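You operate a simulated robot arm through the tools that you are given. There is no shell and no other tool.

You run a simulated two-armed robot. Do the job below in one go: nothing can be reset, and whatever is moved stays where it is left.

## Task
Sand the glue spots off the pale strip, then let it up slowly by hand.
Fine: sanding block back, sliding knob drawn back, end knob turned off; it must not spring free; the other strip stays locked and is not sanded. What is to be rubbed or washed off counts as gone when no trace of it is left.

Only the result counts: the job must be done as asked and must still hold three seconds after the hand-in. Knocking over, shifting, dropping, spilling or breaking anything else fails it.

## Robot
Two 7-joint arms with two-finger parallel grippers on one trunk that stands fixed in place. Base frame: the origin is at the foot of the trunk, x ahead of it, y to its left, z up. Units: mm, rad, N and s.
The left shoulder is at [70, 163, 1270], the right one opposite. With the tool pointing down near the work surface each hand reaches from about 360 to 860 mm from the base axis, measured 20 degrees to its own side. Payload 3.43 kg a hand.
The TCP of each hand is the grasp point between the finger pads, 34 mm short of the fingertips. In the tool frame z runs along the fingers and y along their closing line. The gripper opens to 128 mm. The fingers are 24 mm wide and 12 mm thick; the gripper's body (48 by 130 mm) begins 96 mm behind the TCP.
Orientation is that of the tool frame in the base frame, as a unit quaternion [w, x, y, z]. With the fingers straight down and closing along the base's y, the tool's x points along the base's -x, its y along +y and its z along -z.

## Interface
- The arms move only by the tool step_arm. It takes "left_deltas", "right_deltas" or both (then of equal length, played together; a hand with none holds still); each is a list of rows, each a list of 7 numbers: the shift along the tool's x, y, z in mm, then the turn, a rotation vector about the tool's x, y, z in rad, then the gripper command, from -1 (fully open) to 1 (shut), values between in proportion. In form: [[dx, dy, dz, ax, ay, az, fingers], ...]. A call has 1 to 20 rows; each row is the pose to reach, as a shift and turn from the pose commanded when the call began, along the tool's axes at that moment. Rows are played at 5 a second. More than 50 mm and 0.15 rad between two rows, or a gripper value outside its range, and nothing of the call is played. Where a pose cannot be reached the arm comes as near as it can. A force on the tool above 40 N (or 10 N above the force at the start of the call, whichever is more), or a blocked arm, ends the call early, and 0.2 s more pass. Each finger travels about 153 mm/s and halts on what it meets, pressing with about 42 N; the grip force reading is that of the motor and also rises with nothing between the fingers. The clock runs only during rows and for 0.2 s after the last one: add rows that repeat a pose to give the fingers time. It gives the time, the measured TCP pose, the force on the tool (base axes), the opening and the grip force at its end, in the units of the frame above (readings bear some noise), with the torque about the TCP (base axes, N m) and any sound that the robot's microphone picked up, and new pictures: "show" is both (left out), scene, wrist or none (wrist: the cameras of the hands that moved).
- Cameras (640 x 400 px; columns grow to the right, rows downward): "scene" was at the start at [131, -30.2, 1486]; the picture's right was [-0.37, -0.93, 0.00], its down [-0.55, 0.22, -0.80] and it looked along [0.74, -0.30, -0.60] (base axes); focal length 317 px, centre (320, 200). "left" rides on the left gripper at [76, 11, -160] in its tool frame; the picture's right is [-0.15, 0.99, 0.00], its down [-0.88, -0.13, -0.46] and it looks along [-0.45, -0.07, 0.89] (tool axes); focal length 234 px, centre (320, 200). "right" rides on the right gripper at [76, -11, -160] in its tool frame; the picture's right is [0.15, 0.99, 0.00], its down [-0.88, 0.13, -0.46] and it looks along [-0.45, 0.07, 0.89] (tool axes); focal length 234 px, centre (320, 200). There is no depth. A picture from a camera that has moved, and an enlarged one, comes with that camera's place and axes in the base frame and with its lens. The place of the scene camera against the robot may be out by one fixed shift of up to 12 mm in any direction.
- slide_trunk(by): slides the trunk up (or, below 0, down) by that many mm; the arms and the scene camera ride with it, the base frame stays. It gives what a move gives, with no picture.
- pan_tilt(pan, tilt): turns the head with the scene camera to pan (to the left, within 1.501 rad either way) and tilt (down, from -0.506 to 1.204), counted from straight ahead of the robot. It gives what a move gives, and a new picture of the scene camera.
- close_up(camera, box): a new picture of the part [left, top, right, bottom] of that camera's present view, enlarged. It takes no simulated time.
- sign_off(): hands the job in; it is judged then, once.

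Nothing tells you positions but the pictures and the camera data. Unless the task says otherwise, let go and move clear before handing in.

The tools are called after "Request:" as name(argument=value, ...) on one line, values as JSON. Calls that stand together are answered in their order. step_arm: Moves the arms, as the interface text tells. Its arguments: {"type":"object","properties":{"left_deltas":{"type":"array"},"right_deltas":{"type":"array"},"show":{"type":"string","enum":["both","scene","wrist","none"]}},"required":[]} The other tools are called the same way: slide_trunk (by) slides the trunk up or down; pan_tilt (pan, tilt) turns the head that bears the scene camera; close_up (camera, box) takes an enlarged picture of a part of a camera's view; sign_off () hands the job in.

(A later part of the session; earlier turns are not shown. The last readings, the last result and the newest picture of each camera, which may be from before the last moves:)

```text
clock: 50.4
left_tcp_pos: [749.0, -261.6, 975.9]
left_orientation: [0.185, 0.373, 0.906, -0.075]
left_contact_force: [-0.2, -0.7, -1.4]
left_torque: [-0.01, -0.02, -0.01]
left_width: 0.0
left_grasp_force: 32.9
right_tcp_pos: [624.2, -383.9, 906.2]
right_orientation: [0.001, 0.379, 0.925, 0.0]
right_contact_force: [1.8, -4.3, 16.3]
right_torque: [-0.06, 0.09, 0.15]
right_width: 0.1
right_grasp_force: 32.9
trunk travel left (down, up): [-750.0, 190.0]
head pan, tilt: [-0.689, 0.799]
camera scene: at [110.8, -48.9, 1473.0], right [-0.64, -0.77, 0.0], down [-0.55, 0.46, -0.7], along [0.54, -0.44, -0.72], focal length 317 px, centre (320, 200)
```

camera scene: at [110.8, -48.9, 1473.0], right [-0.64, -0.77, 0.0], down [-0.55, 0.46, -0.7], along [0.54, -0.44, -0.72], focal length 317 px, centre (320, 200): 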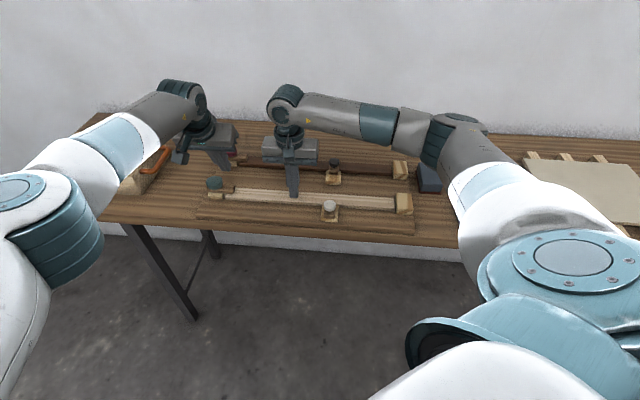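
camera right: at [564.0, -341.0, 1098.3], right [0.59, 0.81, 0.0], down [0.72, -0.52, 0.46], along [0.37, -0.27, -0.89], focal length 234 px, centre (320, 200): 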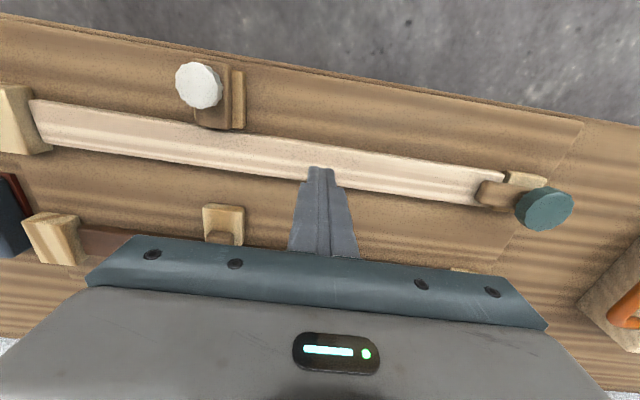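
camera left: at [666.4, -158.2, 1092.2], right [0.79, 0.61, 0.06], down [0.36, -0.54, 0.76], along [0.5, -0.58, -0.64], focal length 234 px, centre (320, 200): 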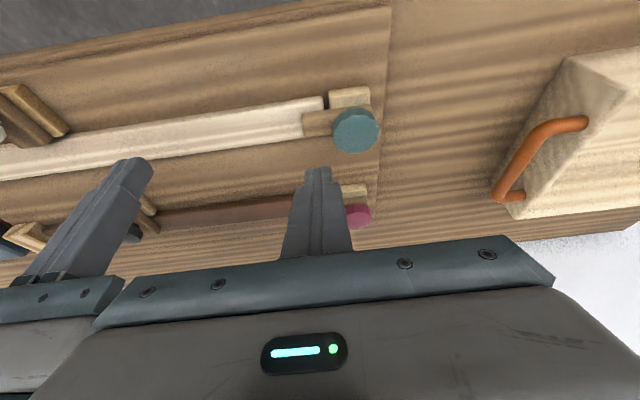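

The strip is pressed with about 16 N at TCP z≈906. Now I'll steepen the left hand's tilt in place and read where it ends up.

Request:
step_arm(left_deltas=[[0, 0, 0, 0, -0.1, 0, 1], [0, 0, 0, 0, -0.2, 0, 1], [0, 0, 0, 0, -0.25, 0, 1], [0, 0, 0, 0, -0.25, 0, 1]], right_deltas=[[0, 0, 0.3, 0, 0, 0, 1], [0, 0, 0.6, 0, 0, 0, 1], [0, 0, 0.8, 0, 0, 0, 1], [0, 0, 0.8, 0, 0, 0, 1]], show="both")

Request:
close_up(camera="scene", box=[150, 100, 350, 225])

Request:
close_up(camera="left", box=[180, 40, 440, 220])

```text
clock: 51.4
left_tcp_pos: [750.4, -259.9, 976.0]
left_orientation: [0.296, 0.359, 0.877, -0.12]
left_contact_force: [-0.5, 0.2, 0.5]
left_torque: [0.04, 0.02, -0.02]
left_width: 0.0
left_grasp_force: 33.0
right_tcp_pos: [625.8, -385.0, 906.1]
right_orientation: [0.002, 0.379, 0.925, 0.0]
right_contact_force: [5.5, -6.9, 26.2]
right_torque: [-0.11, 0.0, -0.13]
right_width: 0.0
right_grasp_force: 32.9
trunk travel left (down, up): [-750.0, 190.0]
head pan, tilt: [-0.689, 0.799]
camera scene: at [110.1, -48.6, 1473.0], right [-0.64, -0.77, 0.0], down [-0.55, 0.46, -0.7], along [0.54, -0.44, -0.72], focal length 317 px, centre (320, 200)
camera right: at [563.8, -339.8, 1065.3], right [0.59, 0.81, 0.0], down [0.72, -0.53, 0.46], along [0.37, -0.27, -0.89], focal length 234 px, centre (320, 200)
camera left: at [647.0, -141.8, 1057.2], right [0.78, 0.62, 0.09], down [0.21, -0.39, 0.9], along [0.59, -0.68, -0.43], focal length 234 px, centre (320, 200)
```

scene: 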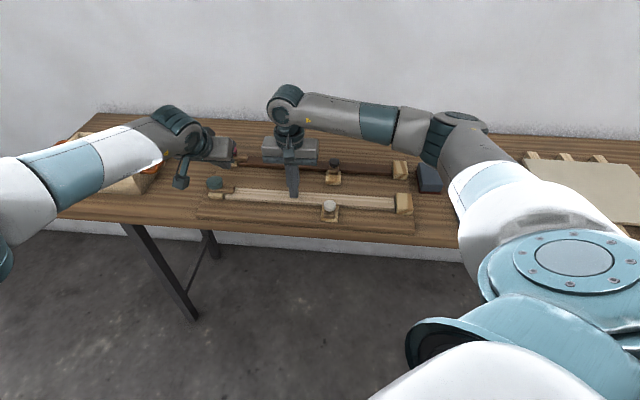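
right: 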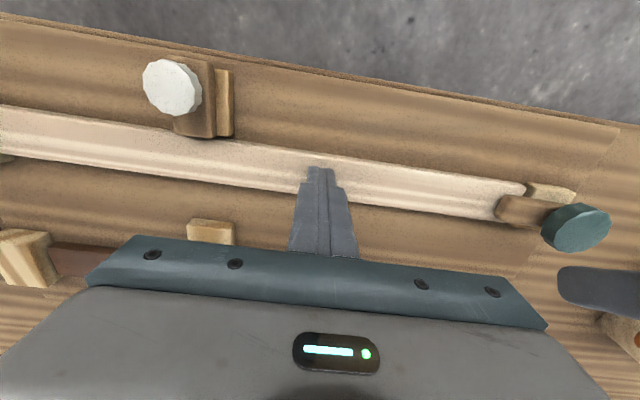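
left: 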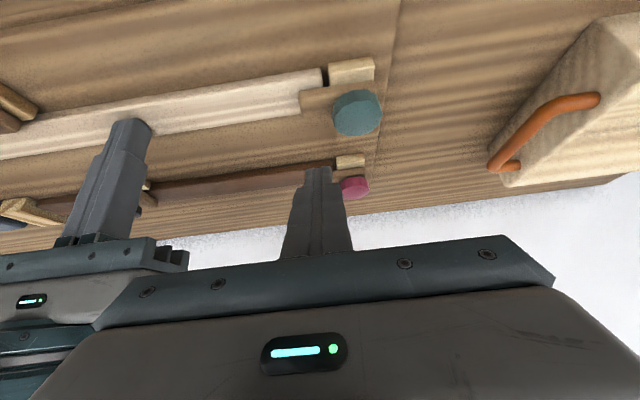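

```text
3.20 times, centred on (250, 162) of scene
camera zoom: at [110.1, -48.6, 1473.0], right [-0.64, -0.77, 0.0], down [-0.55, 0.46, -0.7], along [0.54, -0.44, -0.72], focal length 1014 px, centre (544, 320)
```

zoom: 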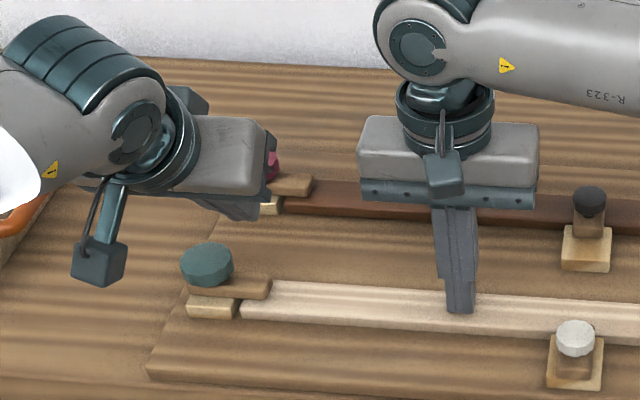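

```text
2.22 times, centred on (310, 130) of left
camera zoom: at [647.0, -141.8, 1057.2], right [0.78, 0.62, 0.09], down [0.21, -0.39, 0.9], along [0.59, -0.68, -0.43], focal length 520 px, centre (342, 356)
```

zoom: 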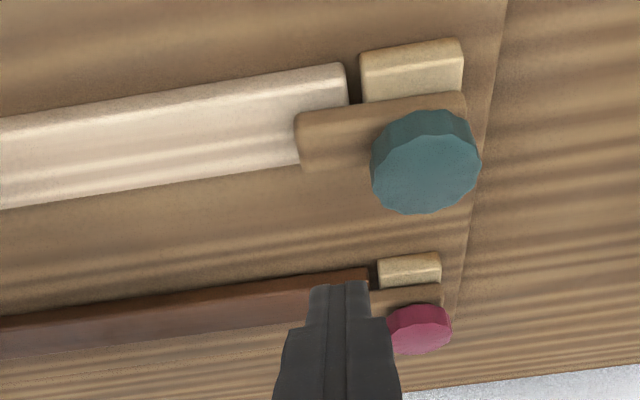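

The left hand kept its place at the steeper tilt and is within reach. I'll shift it further to the far side of the bar and lower partway, then check.

Request:
step_arm(left_deltas=[[-6, -1.5, 4.6, 0, 0, 0, 1], [-12.1, -2.9, 9.2, 0, 0, 0, 1], [-3, -2.9, 21, 0, 0, 0, 1], [5, -2.9, 31.5, 0, 0, 0, 1], [12.1, -2.9, 41, 0, 0, 0, 1], [12.1, -2.9, 41, 0, 0, 0, 1]], show="both")

Request:
close_up(camera="scene", box=[170, 130, 290, 210])

Request:
close_up(camera="left", box=[220, 60, 420, 200])

```text
clock: 52.8
left_tcp_pos: [760.2, -273.8, 936.6]
left_orientation: [0.295, 0.361, 0.876, -0.121]
left_contact_force: [0.5, 0.1, 0.6]
left_torque: [0.0, 0.03, 0.0]
left_width: 0.2
left_grasp_force: 33.2
right_tcp_pos: [626.2, -384.5, 906.8]
right_orientation: [0.002, 0.379, 0.925, 0.0]
right_contact_force: [8.9, -9.8, 29.5]
right_torque: [-0.16, -0.06, 0.0]
right_width: 0.0
right_grasp_force: 32.9
trunk travel left (down, up): [-750.0, 190.0]
head pan, tilt: [-0.689, 0.799]
camera scene: at [110.2, -48.4, 1472.9], right [-0.64, -0.77, 0.0], down [-0.55, 0.46, -0.7], along [0.54, -0.44, -0.72], focal length 317 px, centre (320, 200)
camera left: at [657.0, -154.2, 1017.8], right [0.78, 0.62, 0.09], down [0.21, -0.39, 0.9], along [0.59, -0.68, -0.43], focal length 234 px, centre (320, 200)
```

scene: 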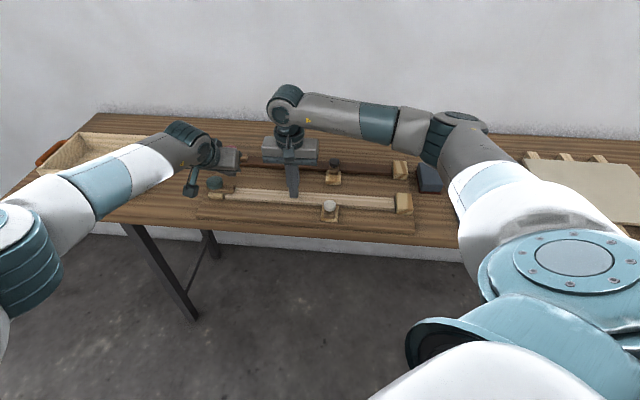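
left: 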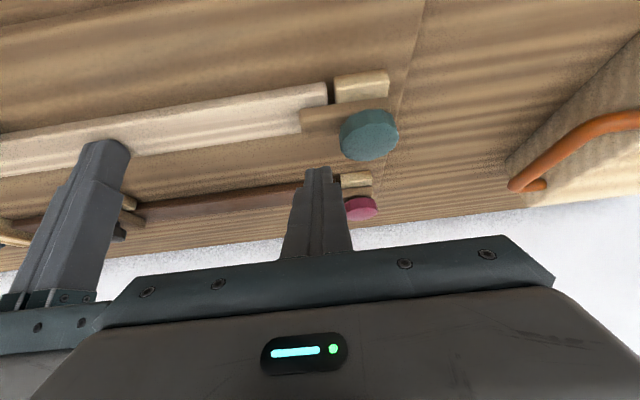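

```text
5.00 times, centred on (230, 170) of scene
camera zoom: at [110.2, -48.4, 1472.9], right [-0.64, -0.77, 0.0], down [-0.55, 0.46, -0.7], along [0.54, -0.44, -0.72], focal length 1584 px, centre (770, 350)
```

zoom: 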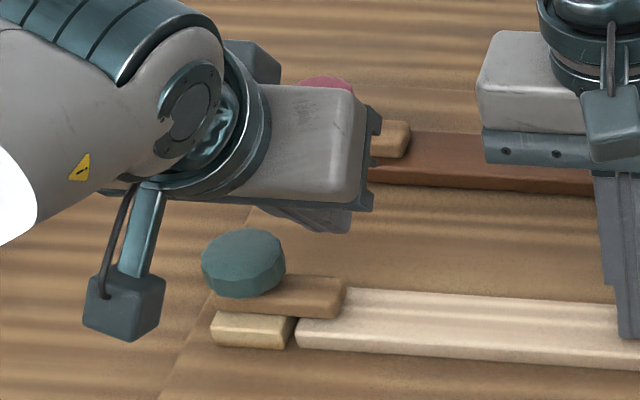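

```text
2.86 times, centred on (320, 130) of left
camera zoom: at [657.0, -154.2, 1017.8], right [0.78, 0.62, 0.09], down [0.21, -0.39, 0.9], along [0.59, -0.68, -0.43], focal length 669 px, centre (320, 400)
```

zoom: 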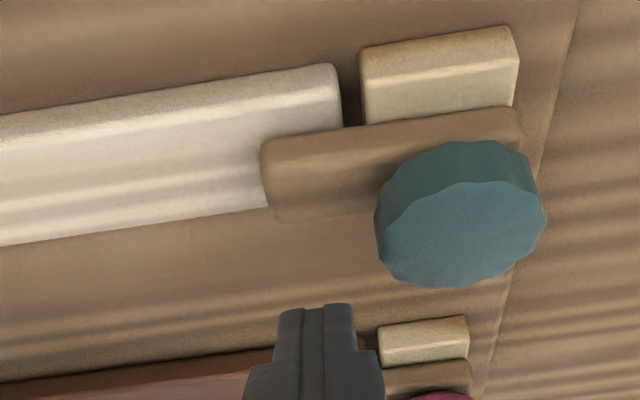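

The fingertips hover just past the bar's far side at about e≈340. I'll lower the left fingers the last 27 mm behind the bar in small steps.

Request:
step_arm(left_deltas=[[3.5, -0.5, 4.3, 0, 0, 0, 1], [7, -1, 8.5, 0, 0, 0, 1], [10.5, -1.6, 12.8, 0, 0, 0, 1], [14, -1.6, 17, 0, 0, 0, 1], [17.4, -1.6, 21.3, 0, 0, 0, 1], [17.4, -1.6, 21.3, 0, 0, 0, 1]], show="both")

Request:
close_up(camera="scene", box=[170, 130, 290, 210])

Request:
close_up(camera="left", box=[220, 60, 420, 200])

Request:
close_up(camera="right", box=[440, 140, 640, 300])

```text
clock: 54.2
left_tcp_pos: [757.3, -273.7, 908.1]
left_orientation: [0.296, 0.361, 0.876, -0.122]
left_contact_force: [0.1, 0.4, 0.5]
left_torque: [0.04, 0.0, 0.02]
left_width: 0.0
left_grasp_force: 33.7
right_tcp_pos: [624.5, -384.0, 905.3]
right_orientation: [0.002, 0.379, 0.925, 0.001]
right_contact_force: [8.5, -10.1, 30.0]
right_torque: [-0.19, -0.09, 0.02]
right_width: 0.2
right_grasp_force: 32.8
trunk travel left (down, up): [-750.0, 190.0]
head pan, tilt: [-0.689, 0.799]
camera scene: at [110.1, -48.4, 1472.9], right [-0.64, -0.77, 0.0], down [-0.55, 0.46, -0.7], along [0.54, -0.44, -0.72], focal length 317 px, centre (320, 200)
camera left: at [653.8, -155.4, 989.1], right [0.78, 0.62, 0.09], down [0.21, -0.39, 0.9], along [0.59, -0.68, -0.43], focal length 234 px, centre (320, 200)
```

scene: 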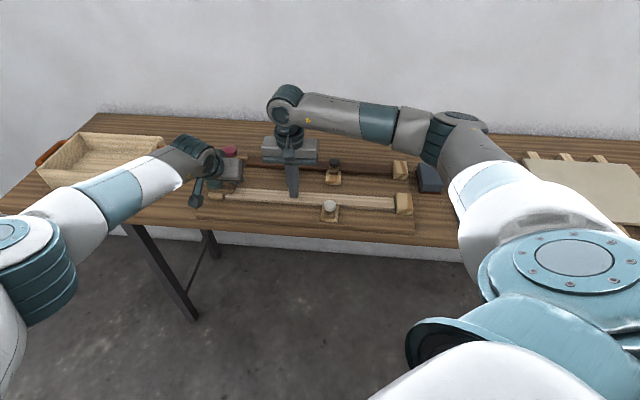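
left: 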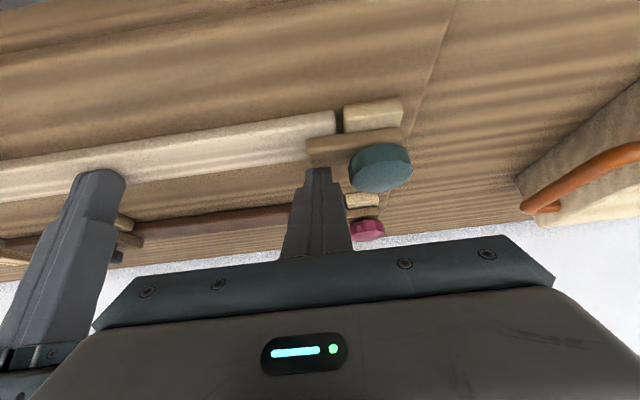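

```text
5.00 times, centred on (230, 170) of scene
camera zoom: at [110.1, -48.4, 1472.9], right [-0.64, -0.77, 0.0], down [-0.55, 0.46, -0.7], along [0.54, -0.44, -0.72], focal length 1584 px, centre (770, 350)
```

zoom: 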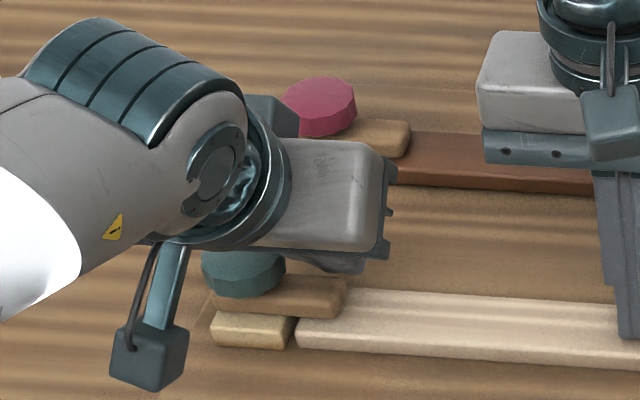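

```text
2.86 times, centred on (320, 130) of left
camera zoom: at [653.8, -155.4, 989.1], right [0.78, 0.62, 0.09], down [0.21, -0.39, 0.9], along [0.59, -0.68, -0.43], focal length 669 px, centre (320, 400)
```

zoom: 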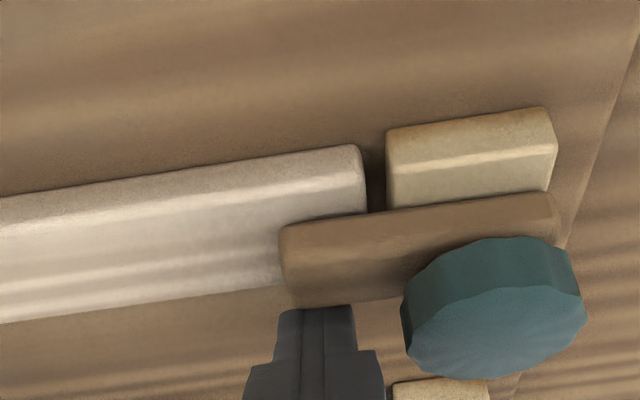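

```text
2.50 times, centred on (540, 220) of right
camera zoom: at [563.7, -339.6, 1065.2], right [0.59, 0.81, 0.0], down [0.72, -0.52, 0.46], along [0.37, -0.27, -0.89], focal length 585 px, centre (-230, 150)
```

zoom: 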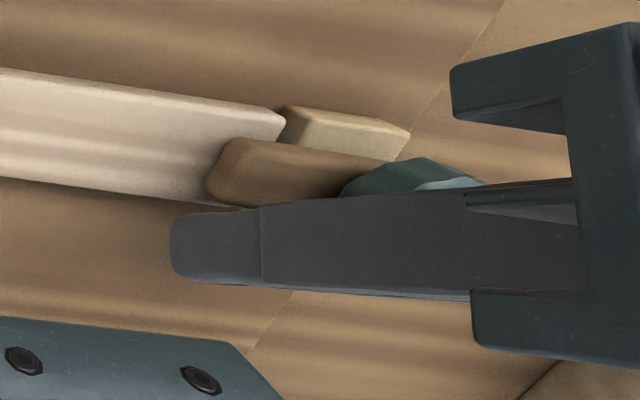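

The left fingertips are behind the bar with no contact force, and the right hand holds the strip at about 30 N, which I'll ease slightly. Now I'll pull the bar gently toward the robot to start turning it.

Request:
step_arm(left_deltas=[[2.8, 0, -2.1, 0, 0, 0, 1], [4.8, -1.5, -3.6, 0, 0, 0, 1], [7.2, -3, -5.4, 0, 0, 0, 1], [10.3, -4.8, -7.9, 0, 0, 0, 1], [10.3, -4.8, -7.9, 0, 0, 0, 1]], right_deltas=[[0, 0, -0.2, 0, 0, 0, 1], [0, 0, -0.4, 0, 0, 0, 1], [0, 0, -0.5, 0, 0, 0, 1], [0, 0, -0.5, 0, 0, 0, 1], [0, 0, -0.5, 0, 0, 0, 1]], show="both")

Request:
close_up(camera="left", box=[220, 60, 420, 200])

Request:
close_up(camera="right", box=[440, 140, 640, 300])

```text
clock: 55.4
left_tcp_pos: [745.4, -268.6, 907.8]
left_orientation: [0.297, 0.361, 0.876, -0.122]
left_contact_force: [0.4, 0.4, 0.5]
left_torque: [0.02, 0.01, 0.0]
left_width: 0.2
left_grasp_force: 33.1
right_tcp_pos: [625.7, -385.3, 906.4]
right_orientation: [0.001, 0.379, 0.925, 0.001]
right_contact_force: [9.0, -7.7, 27.1]
right_torque: [-0.19, -0.2, 0.01]
right_width: 0.0
right_grasp_force: 32.5
trunk travel left (down, up): [-750.0, 190.0]
head pan, tilt: [-0.689, 0.799]
camera scene: at [110.5, -48.3, 1472.9], right [-0.64, -0.77, 0.0], down [-0.55, 0.46, -0.7], along [0.54, -0.44, -0.72], focal length 317 px, centre (320, 200)
camera right: at [563.8, -339.6, 1065.4], right [0.59, 0.81, 0.0], down [0.72, -0.52, 0.46], along [0.37, -0.27, -0.89], focal length 234 px, centre (320, 200)
camera left: at [641.8, -149.8, 989.3], right [0.78, 0.62, 0.09], down [0.21, -0.39, 0.9], along [0.59, -0.68, -0.43], focal length 234 px, centre (320, 200)
```

scene: 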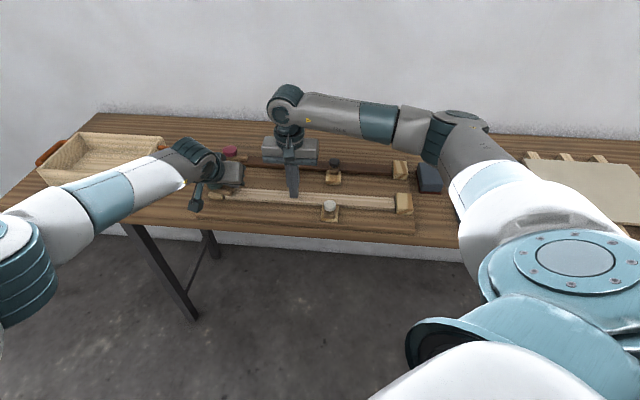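
right: 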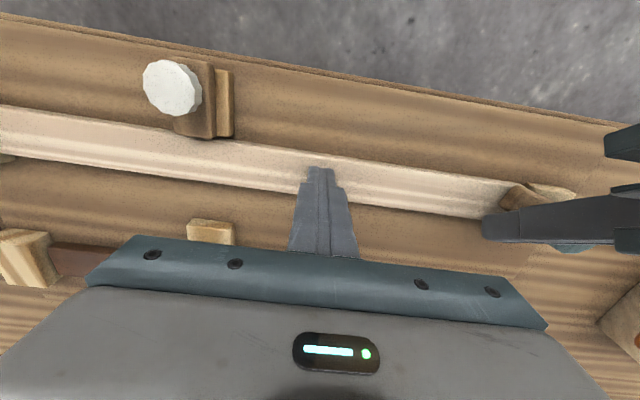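
left: 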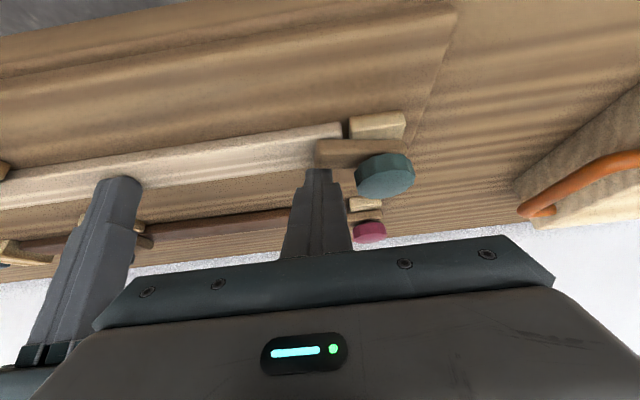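

```text
2.86 times, centred on (320, 130) of left
camera zoom: at [641.8, -149.8, 989.3], right [0.78, 0.62, 0.09], down [0.21, -0.39, 0.9], along [0.59, -0.68, -0.43], focal length 669 px, centre (320, 400)
```

zoom: 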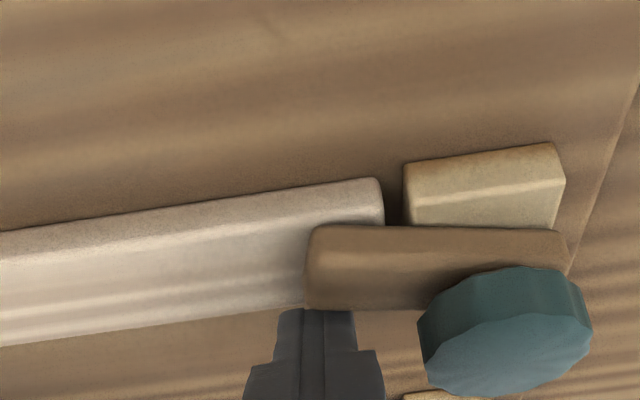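

```text
2.50 times, centred on (540, 220) of right
camera zoom: at [563.8, -339.6, 1065.4], right [0.59, 0.81, 0.0], down [0.72, -0.52, 0.46], along [0.37, -0.27, -0.89], focal length 585 px, centre (-230, 150)
```

zoom: 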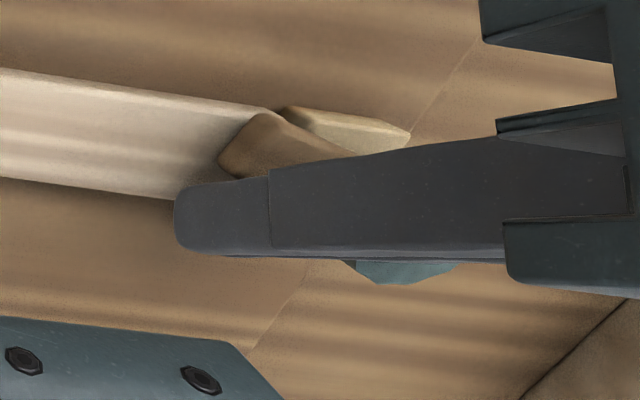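

The bar is turning freely, about 15° so far, with almost no force. I'll continue the arc to roughly 45°.

Request:
step_arm(left_deltas=[[3.2, -0.5, -2.4, 0, 0, 0, 1], [6.4, -1, -4.8, 0, 0, 0, 1], [9.2, -1.1, -7, 0, 0, 0, 1], [11.9, -0.7, -9.1, 0, 0, 0, 1], [15.1, 0, -11.5, 0, 0, 0, 1], [18, 0.8, -13.7, 0, 0, 0, 1], [18, 0.8, -13.7, 0, 0, 0, 1]], show="both")

Request:
close_up(camera="left", box=[220, 60, 420, 200])

Request:
close_up(camera="right", box=[440, 140, 640, 300])

```text
clock: 57.0
left_tcp_pos: [728.0, -250.1, 907.6]
left_orientation: [0.296, 0.361, 0.876, -0.122]
left_contact_force: [-0.8, -1.0, 0.0]
left_torque: [-0.04, -0.01, 0.04]
left_width: 0.0
left_grasp_force: 33.3
right_tcp_pos: [625.2, -384.9, 906.7]
right_orientation: [0.002, 0.379, 0.925, 0.0]
right_contact_force: [8.9, -5.4, 26.9]
right_torque: [-0.11, -0.13, 0.03]
right_width: 0.0
right_grasp_force: 32.6
trunk travel left (down, up): [-750.0, 190.0]
head pan, tilt: [-0.689, 0.799]
camera scene: at [110.5, -48.2, 1472.9], right [-0.64, -0.77, 0.0], down [-0.55, 0.46, -0.7], along [0.54, -0.44, -0.72], focal length 317 px, centre (320, 200)
camera left: at [625.8, -132.3, 989.1], right [0.78, 0.62, 0.09], down [0.21, -0.39, 0.9], along [0.59, -0.68, -0.43], focal length 234 px, centre (320, 200)
```

scene: 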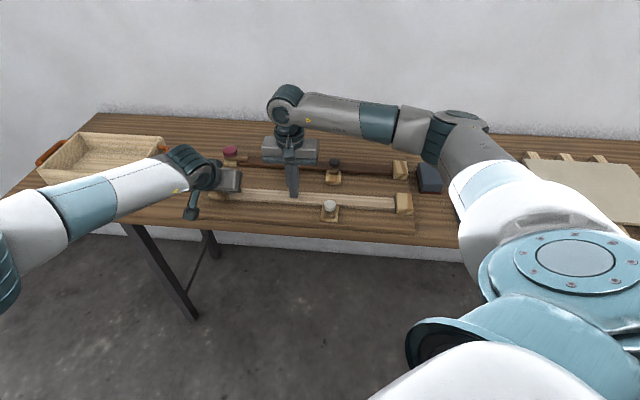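
left: 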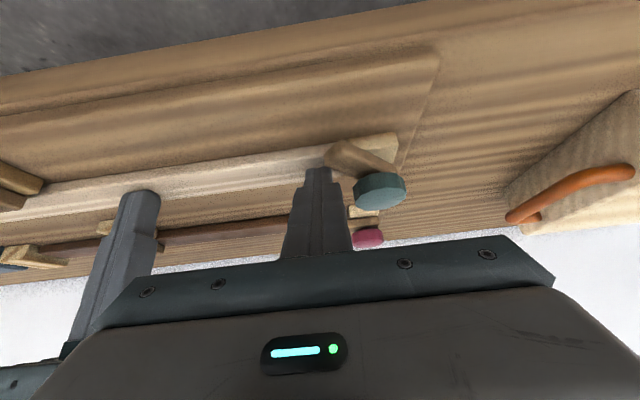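

```text
2.86 times, centred on (320, 130) of left
camera zoom: at [625.8, -132.3, 989.1], right [0.78, 0.62, 0.09], down [0.21, -0.39, 0.9], along [0.59, -0.68, -0.43], focal length 669 px, centre (320, 400)
```

zoom: 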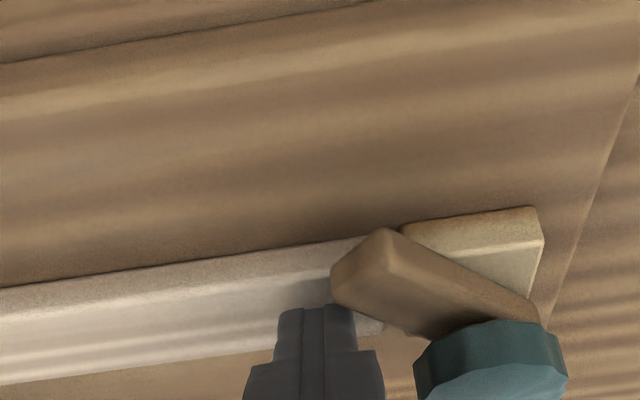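

```text
2.50 times, centred on (540, 220) of right
camera zoom: at [563.8, -339.5, 1065.4], right [0.59, 0.81, 0.0], down [0.72, -0.52, 0.46], along [0.37, -0.27, -0.89], focal length 585 px, centre (-230, 150)
```

zoom: 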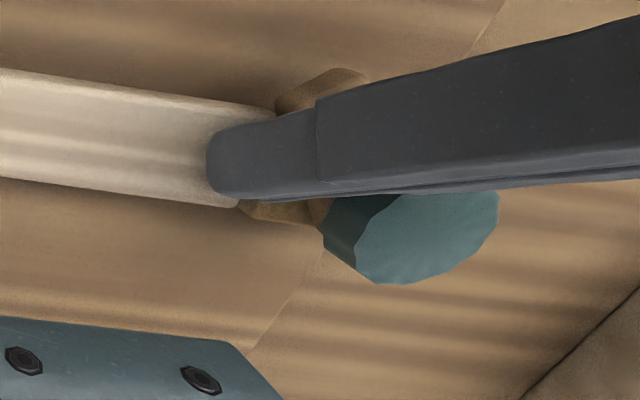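

The bar is at about 45° and the strip stays pressed. I'll continue to about 60°, where it should clear the strip, while watching the right hand's force.

Request:
step_arm(left_deltas=[[2.8, 1.5, -2.1, 0, 0, 0, 1], [5.6, 3.3, -4.2, 0, 0, 0, 1], [8.3, 5.2, -6.3, 0, 0, 0, 1], [8.3, 5.2, -6.3, 0, 0, 0, 1]], show="wrist")

Request:
close_up(camera="left", box=[220, 60, 420, 200])

Request:
close_up(camera="right", box=[440, 140, 640, 300])

```text
clock: 58.0
left_tcp_pos: [725.2, -239.4, 907.7]
left_orientation: [0.296, 0.36, 0.877, -0.121]
left_contact_force: [-0.8, -0.3, 0.0]
left_torque: [0.0, 0.01, 0.01]
left_width: 0.1
left_grasp_force: 33.4
right_tcp_pos: [625.4, -384.2, 906.5]
right_orientation: [0.0, 0.379, 0.925, 0.002]
right_contact_force: [8.4, -6.1, 26.4]
right_torque: [-0.11, -0.14, -0.01]
right_width: 0.1
right_grasp_force: 33.0
trunk travel left (down, up): [-750.0, 190.0]
head pan, tilt: [-0.689, 0.799]
camera left: at [622.3, -121.4, 989.6], right [0.78, 0.62, 0.09], down [0.21, -0.39, 0.9], along [0.59, -0.68, -0.43], focal length 234 px, centre (320, 200)
```

left: 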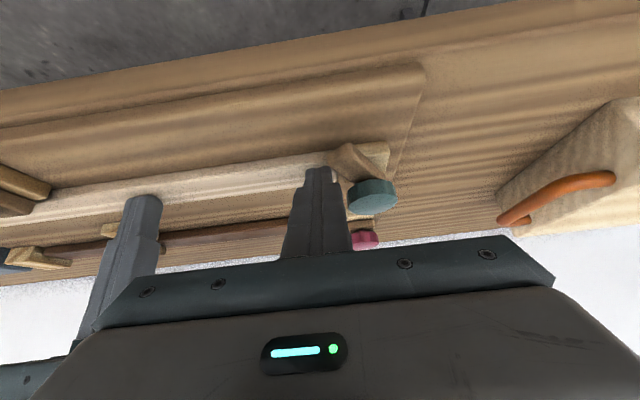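

```text
2.86 times, centred on (320, 130) of left
camera zoom: at [622.3, -121.4, 989.6], right [0.78, 0.62, 0.09], down [0.21, -0.39, 0.9], along [0.59, -0.68, -0.43], focal length 669 px, centre (320, 400)
```

zoom: 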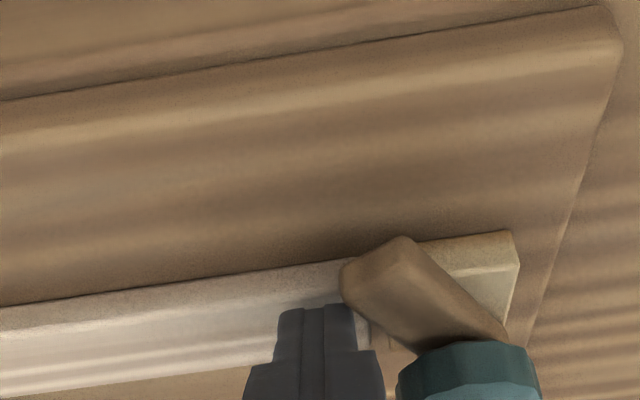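

```text
2.50 times, centred on (540, 220) of right
camera zoom: at [563.8, -339.4, 1065.4], right [0.59, 0.81, 0.0], down [0.72, -0.52, 0.46], along [0.37, -0.27, -0.89], focal length 585 px, centre (-230, 150)
```

zoom: 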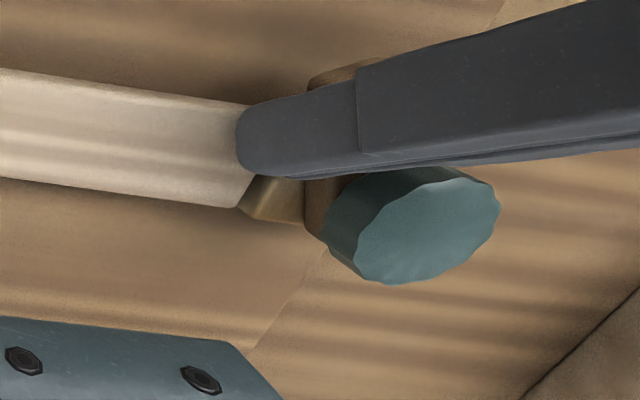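

The bar is at about 60° and the right hand still holds steady at 26 N. I'll finish the swing to around 90°.

Request:
step_arm(left_deltas=[[2.1, 2.8, -1.6, 0, 0, 0, 1], [4.3, 5.6, -3.3, 0, 0, 0, 1], [6.4, 8.4, -4.8, 0, 0, 0, 1], [7.8, 12, -5.9, 0, 0, 0, 1], [8.9, 15.5, -6.8, 0, 0, 0, 1], [10, 18.9, -7.6, 0, 0, 0, 1], [10, 21, -7.6, 0, 0, 0, 1], [10, 21, -7.6, 0, 0, 0, 1]], show="both")

Request:
close_up(camera="left", box=[220, 60, 420, 200])

Request:
close_up(camera="right", box=[440, 140, 640, 300])

```text
clock: 59.8
left_tcp_pos: [731.0, -217.4, 909.3]
left_orientation: [0.296, 0.36, 0.876, -0.122]
left_contact_force: [-0.6, -1.6, 0.3]
left_torque: [-0.05, 0.02, -0.07]
left_width: 0.2
left_grasp_force: 32.9
right_tcp_pos: [625.2, -383.7, 906.3]
right_orientation: [0.0, 0.38, 0.925, 0.001]
right_contact_force: [8.0, -4.3, 25.7]
right_torque: [-0.06, -0.16, -0.06]
right_width: 0.0
right_grasp_force: 33.0
trunk travel left (down, up): [-750.0, 190.0]
head pan, tilt: [-0.689, 0.799]
camera scene: at [110.5, -48.2, 1472.9], right [-0.64, -0.77, 0.0], down [-0.55, 0.46, -0.7], along [0.54, -0.44, -0.72], focal length 317 px, centre (320, 200)
camera left: at [627.7, -98.2, 989.9], right [0.78, 0.62, 0.09], down [0.21, -0.39, 0.9], along [0.59, -0.68, -0.43], focal length 234 px, centre (320, 200)
```

scene: 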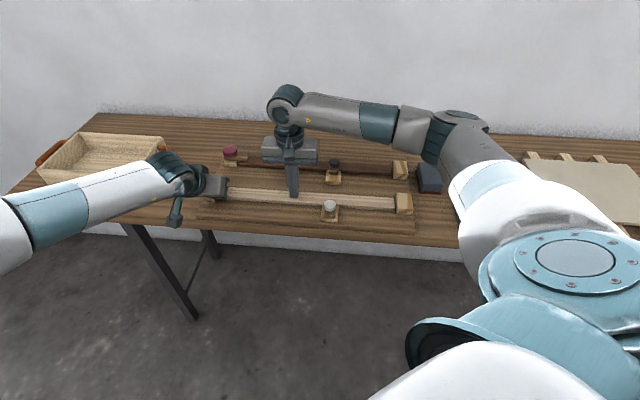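
left: 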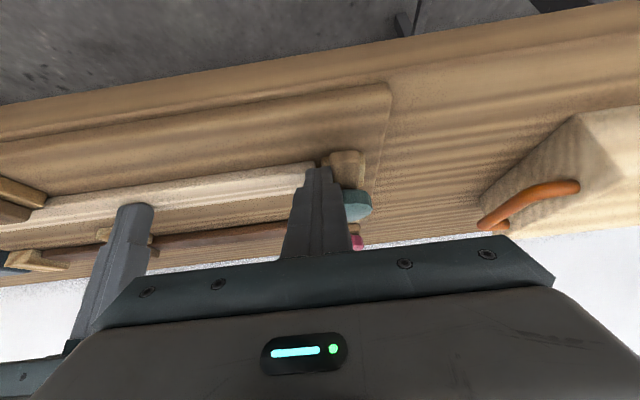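

```text
2.86 times, centred on (320, 130) of left
camera zoom: at [627.7, -98.2, 989.9], right [0.78, 0.62, 0.09], down [0.21, -0.39, 0.9], along [0.59, -0.68, -0.43], focal length 669 px, centre (320, 400)
```

zoom: 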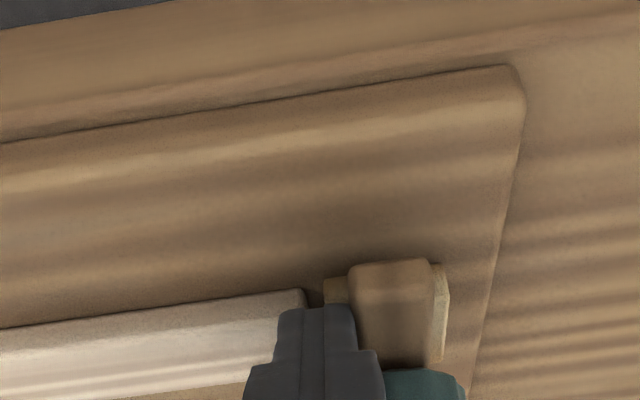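

```text
2.50 times, centred on (540, 220) of right
camera zoom: at [563.8, -339.5, 1065.4], right [0.59, 0.81, 0.0], down [0.72, -0.52, 0.46], along [0.37, -0.27, -0.89], focal length 585 px, centre (-230, 150)
```

zoom: 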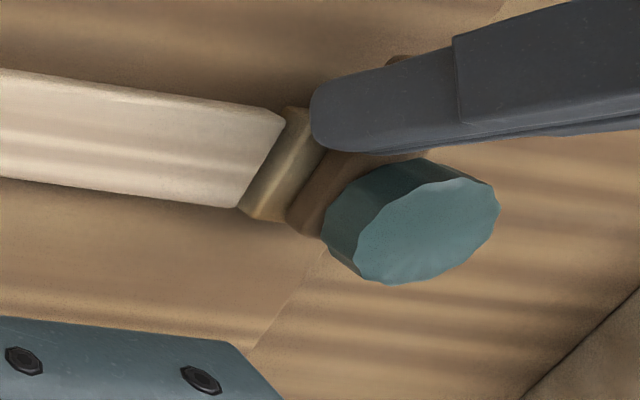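

The bar now points toward the robot at about 90°, fully off the strip, and the right hand still holds at 26 N. I'll give it a slight extra nudge, then withdraw the left hand up and back.

Request:
step_arm(left_deltas=[[0, 2, 0, 0, 0, 0, 1], [0, 3.5, 0, 0, 0, 0, 1], [0, -4, 0, 0, 0, 0, 1], [-12, -4, -16, 0, 0, 0, 1], [-30, -4, -40, 0, 0, 0, 1], [-48, -4, -64, 0, 0, 0, 1], [-36.6, -4, -97.8, 0, 0, 0, 1], [-4.8, -4, -122, 0, 0, 0, 1], [27, -4, -146, 0, 0, 0, 1], [58.9, -4, -170.4, 0, 0, 0, 1], [90.7, -4, -194.5, 0, 0, 0, 1]], show="both")

Request:
close_up(camera="scene", box=[190, 150, 350, 230])

Request:
close_up(camera="right", box=[440, 100, 640, 260])

```text
clock: 62.2
left_tcp_pos: [593.0, -84.0, 1009.6]
left_orientation: [0.297, 0.36, 0.876, -0.122]
left_contact_force: [-0.8, 0.6, 0.6]
left_torque: [-0.02, -0.02, -0.04]
left_width: 0.0
left_grasp_force: 33.1
right_tcp_pos: [625.2, -384.6, 906.7]
right_orientation: [0.001, 0.38, 0.925, 0.0]
right_contact_force: [7.0, -6.0, 26.7]
right_torque: [0.0, 0.01, -0.17]
right_width: 0.1
right_grasp_force: 32.5
trunk travel left (down, up): [-750.0, 190.0]
head pan, tilt: [-0.689, 0.799]
camera scene: at [110.7, -46.9, 1472.9], right [-0.64, -0.77, 0.0], down [-0.55, 0.46, -0.7], along [0.54, -0.44, -0.72], focal length 317 px, centre (320, 200)
camera left: at [489.1, 34.9, 1090.7], right [0.78, 0.62, 0.09], down [0.21, -0.39, 0.9], along [0.59, -0.68, -0.43], focal length 234 px, centre (320, 200)
```

scene: 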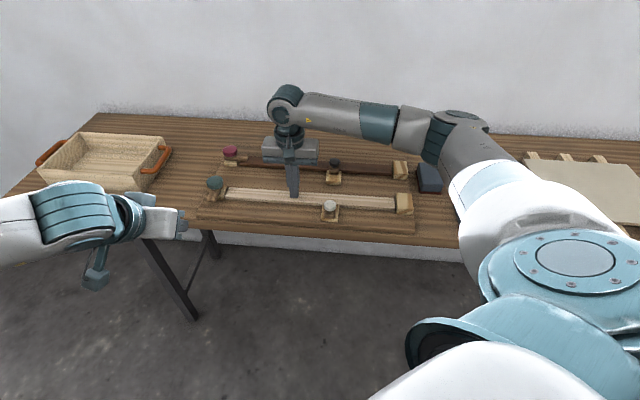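
left: 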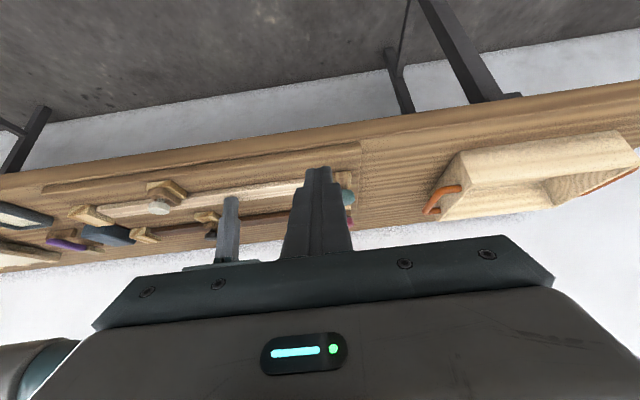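

```text
4.00 times, centred on (270, 190) of scene
camera zoom: at [110.7, -46.9, 1472.9], right [-0.64, -0.77, 0.0], down [-0.55, 0.46, -0.7], along [0.54, -0.44, -0.72], focal length 1267 px, centre (520, 240)
```

zoom: 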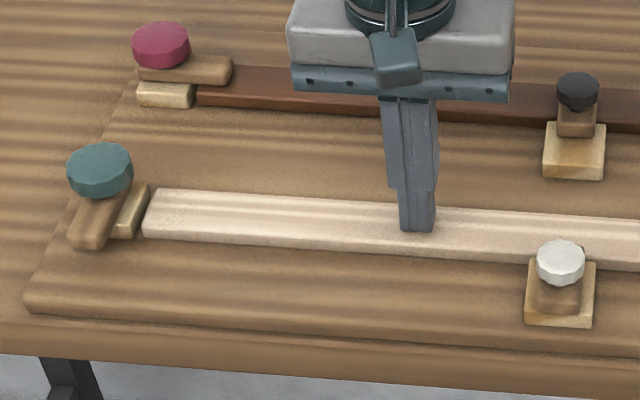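

```text
2.50 times, centred on (540, 180) of right
camera zoom: at [563.8, -339.0, 1065.4], right [0.59, 0.81, 0.0], down [0.72, -0.52, 0.46], along [0.37, -0.27, -0.89], focal length 585 px, centre (-230, 250)
```

zoom: 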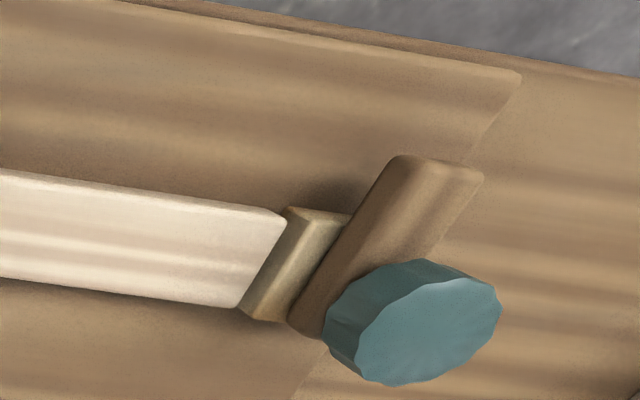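

The bar is fully off, and the strip is now held only by the right hand at 26 N. I'll let it up very slowly, about 5 mm/s, and watch the force.

Request:
step_arm(right_deltas=[[0, 0, -0.6, 0, 0, 0, 1], [0, 0, -1.2, 0, 0, 0, 1], [0, 0, -1.8, 0, 0, 0, 1], [0, 0, -2.4, 0, 0, 0, 1], [0, 0, -3, 0, 0, 0, 1], [0, 0, -3.6, 0, 0, 0, 1], [0, 0, -4.2, 0, 0, 0, 1], [0, 0, -4.8, 0, 0, 0, 1], [0, 0, -5.4, 0, 0, 0, 1], [0, 0, -6, 0, 0, 0, 1]], show="both")

Request:
close_up(camera="scene", box=[190, 150, 350, 230])

```text
clock: 64.4
left_tcp_pos: [592.9, -85.6, 1009.2]
left_orientation: [0.296, 0.36, 0.876, -0.122]
left_contact_force: [-0.1, 0.1, 0.4]
left_torque: [-0.02, 0.02, 0.02]
left_width: 0.0
left_grasp_force: 32.7
right_tcp_pos: [624.1, -384.3, 910.9]
right_orientation: [0.0, 0.379, 0.925, 0.0]
right_contact_force: [-3.0, -2.7, 4.2]
right_torque: [-0.09, 0.09, 0.01]
right_width: 0.1
right_grasp_force: 33.3
trunk travel left (down, up): [-750.0, 190.0]
head pan, tilt: [-0.689, 0.799]
camera scene: at [111.2, -49.2, 1472.7], right [-0.64, -0.77, 0.0], down [-0.55, 0.46, -0.7], along [0.54, -0.44, -0.72], focal length 317 px, centre (320, 200)
camera right: at [563.7, -339.3, 1070.3], right [0.59, 0.81, 0.0], down [0.72, -0.52, 0.46], along [0.37, -0.27, -0.89], focal length 234 px, centre (320, 200)
```

scene: 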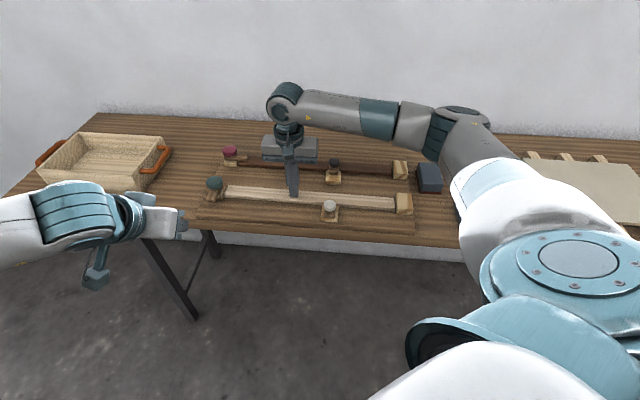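
right: 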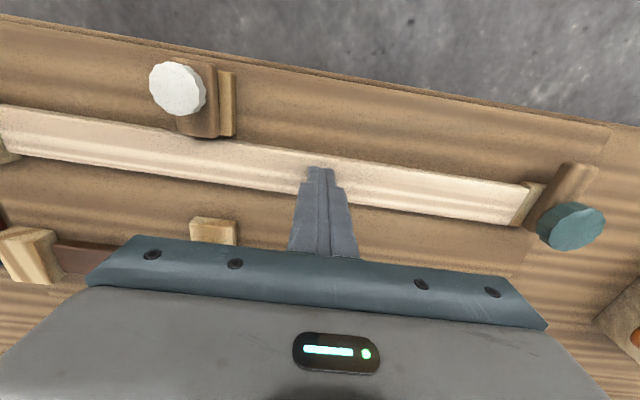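

```text
4.00 times, centred on (270, 190) of scene
camera zoom: at [111.2, -49.2, 1472.7], right [-0.64, -0.77, 0.0], down [-0.55, 0.46, -0.7], along [0.54, -0.44, -0.72], focal length 1267 px, centre (520, 240)
```

zoom: 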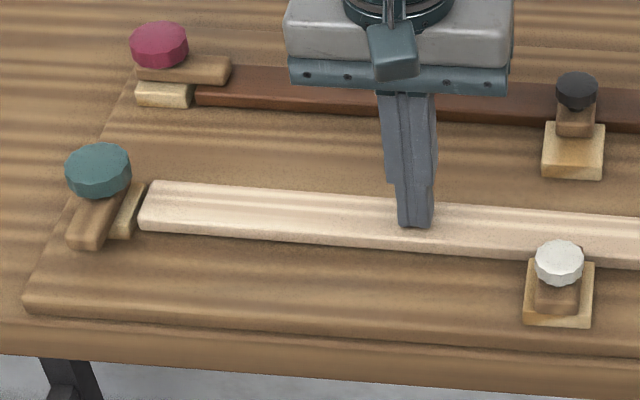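

The strip follows the fingers up with about 4 N of spring push. I'll keep raising slowly.

Request:
step_arm(right_deltas=[[0, 0, -1, 0, 0, 0, 1], [0, 0, -2, 0, 0, 0, 1], [0, 0, -3, 0, 0, 0, 1], [0, 0, -4, 0, 0, 0, 1], [0, 0, -5, 0, 0, 0, 1], [0, 0, -6, 0, 0, 0, 1], [0, 0, -7, 0, 0, 0, 1], [0, 0, -8, 0, 0, 0, 1], [0, 0, -9, 0, 0, 0, 1], [0, 0, -10, 0, 0, 0, 1], [0, 0, -11, 0, 0, 0, 1], [0, 0, -12, 0, 0, 0, 1], [0, 0, -13, 0, 0, 0, 1], [0, 0, -14, 0, 0, 0, 1], [0, 0, -15, 0, 0, 0, 1]], show="both")

Request:
close_up(camera="scene", box=[190, 130, 430, 230])

```text
clock: 67.6
left_tcp_pos: [592.0, -84.8, 1008.5]
left_orientation: [0.295, 0.36, 0.876, -0.121]
left_contact_force: [0.4, -0.2, 0.8]
left_torque: [0.01, 0.04, 0.01]
left_width: 0.2
left_grasp_force: 33.2
right_tcp_pos: [626.2, -383.6, 925.2]
right_orientation: [0.0, 0.378, 0.926, 0.0]
right_contact_force: [-2.0, -0.5, 3.0]
right_torque: [-0.01, 0.08, 0.0]
right_width: 0.0
right_grasp_force: 32.7
trunk travel left (down, up): [-750.0, 190.0]
head pan, tilt: [-0.689, 0.799]
camera scene: at [111.9, -49.0, 1472.7], right [-0.64, -0.77, 0.0], down [-0.55, 0.46, -0.7], along [0.54, -0.44, -0.72], focal length 317 px, centre (320, 200)
camera right: at [565.3, -339.5, 1085.3], right [0.59, 0.81, 0.0], down [0.72, -0.52, 0.46], along [0.37, -0.27, -0.89], focal length 234 px, centre (320, 200)
```

scene: 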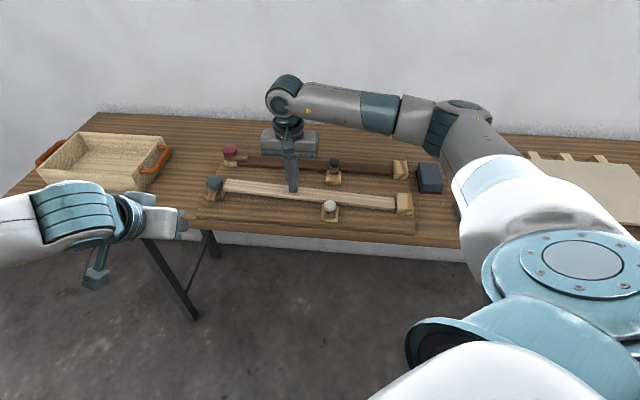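
right: 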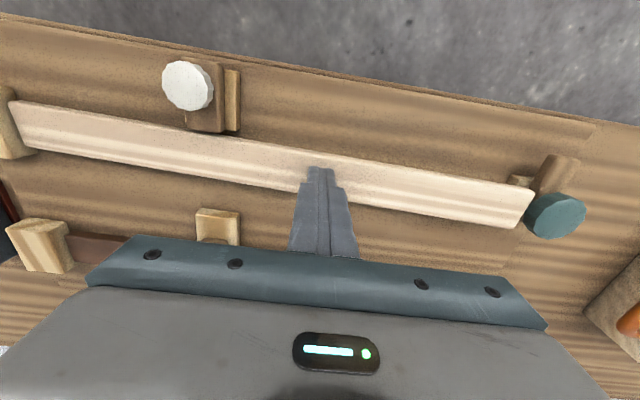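

```text
2.67 times, centred on (310, 180) of scene
camera zoom: at [111.9, -49.0, 1472.7], right [-0.64, -0.77, 0.0], down [-0.55, 0.46, -0.7], along [0.54, -0.44, -0.72], focal length 845 px, centre (347, 253)
```

zoom: 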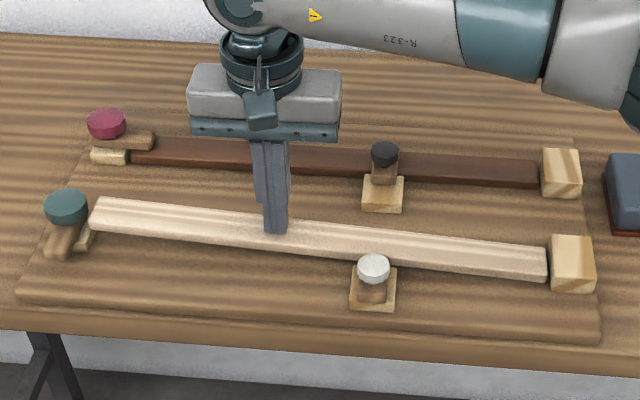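

The strip is rising as a rigid hinged piece with the push easing to 3 N. I'll continue at the same slow pace.

Request:
step_arm(right_deltas=[[0, 0, -1, 0, 0, 0, 1], [0, 0, -2, 0, 0, 0, 1], [0, 0, -3, 0, 0, 0, 1], [0, 0, -4, 0, 0, 0, 1], [0, 0, -5, 0, 0, 0, 1], [0, 0, -6, 0, 0, 0, 1], [0, 0, -7, 0, 0, 0, 1], [0, 0, -8, 0, 0, 0, 1], [0, 0, -9, 0, 0, 0, 1], [0, 0, -10, 0, 0, 0, 1], [0, 0, -11, 0, 0, 0, 1], [0, 0, -12, 0, 0, 0, 1], [0, 0, -13, 0, 0, 0, 1], [0, 0, -14, 0, 0, 0, 1], [0, 0, -15, 0, 0, 0, 1], [0, 0, -16, 0, 0, 0, 1], [0, 0, -17, 0, 0, 0, 1], [0, 0, -18, 0, 0, 0, 1]], show="both")

Request:
close_up(camera="scene", box=[190, 130, 430, 230])

```text
clock: 71.4
left_tcp_pos: [593.7, -84.8, 1008.1]
left_orientation: [0.295, 0.36, 0.877, -0.121]
left_contact_force: [-0.5, -0.5, 0.0]
left_torque: [0.01, 0.0, 0.03]
left_width: 0.0
left_grasp_force: 32.5
right_tcp_pos: [627.5, -385.1, 942.7]
right_orientation: [0.001, 0.379, 0.925, 0.0]
right_contact_force: [0.4, -0.1, 0.0]
right_torque: [-0.01, 0.02, -0.02]
right_width: 0.0
right_grasp_force: 33.3
trunk travel left (down, up): [-750.0, 190.0]
head pan, tilt: [-0.689, 0.799]
camera scene: at [112.5, -49.0, 1472.6], right [-0.64, -0.77, 0.0], down [-0.55, 0.46, -0.7], along [0.54, -0.44, -0.72], focal length 317 px, centre (320, 200)
camera right: at [565.9, -339.3, 1103.1], right [0.59, 0.81, 0.0], down [0.72, -0.52, 0.46], along [0.37, -0.27, -0.89], focal length 234 px, centre (320, 200)
```

scene: 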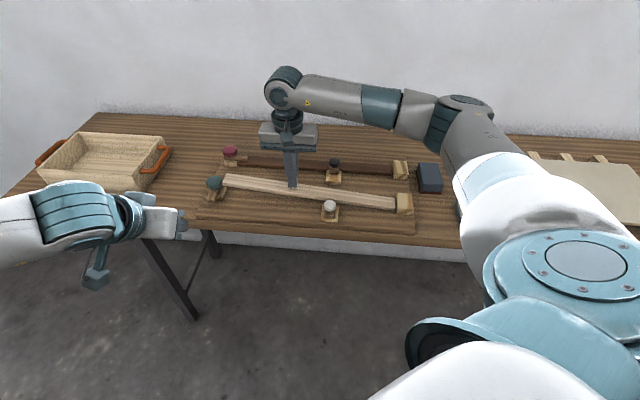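
right: 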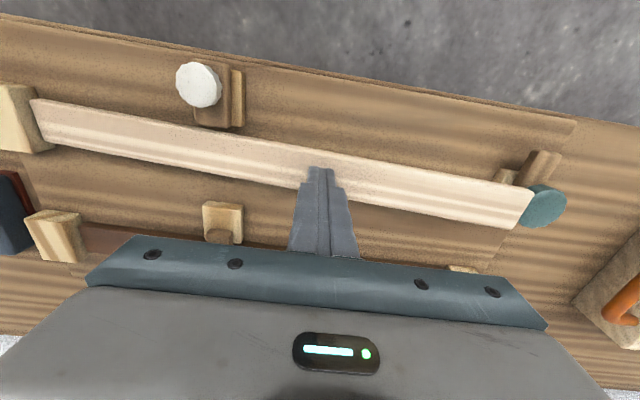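

```text
2.67 times, centred on (310, 180) of scene
camera zoom: at [112.5, -49.0, 1472.6], right [-0.64, -0.77, 0.0], down [-0.55, 0.46, -0.7], along [0.54, -0.44, -0.72], focal length 845 px, centre (347, 253)
```

zoom: 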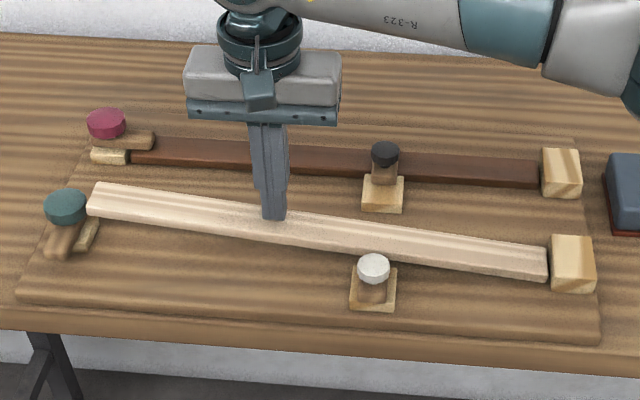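

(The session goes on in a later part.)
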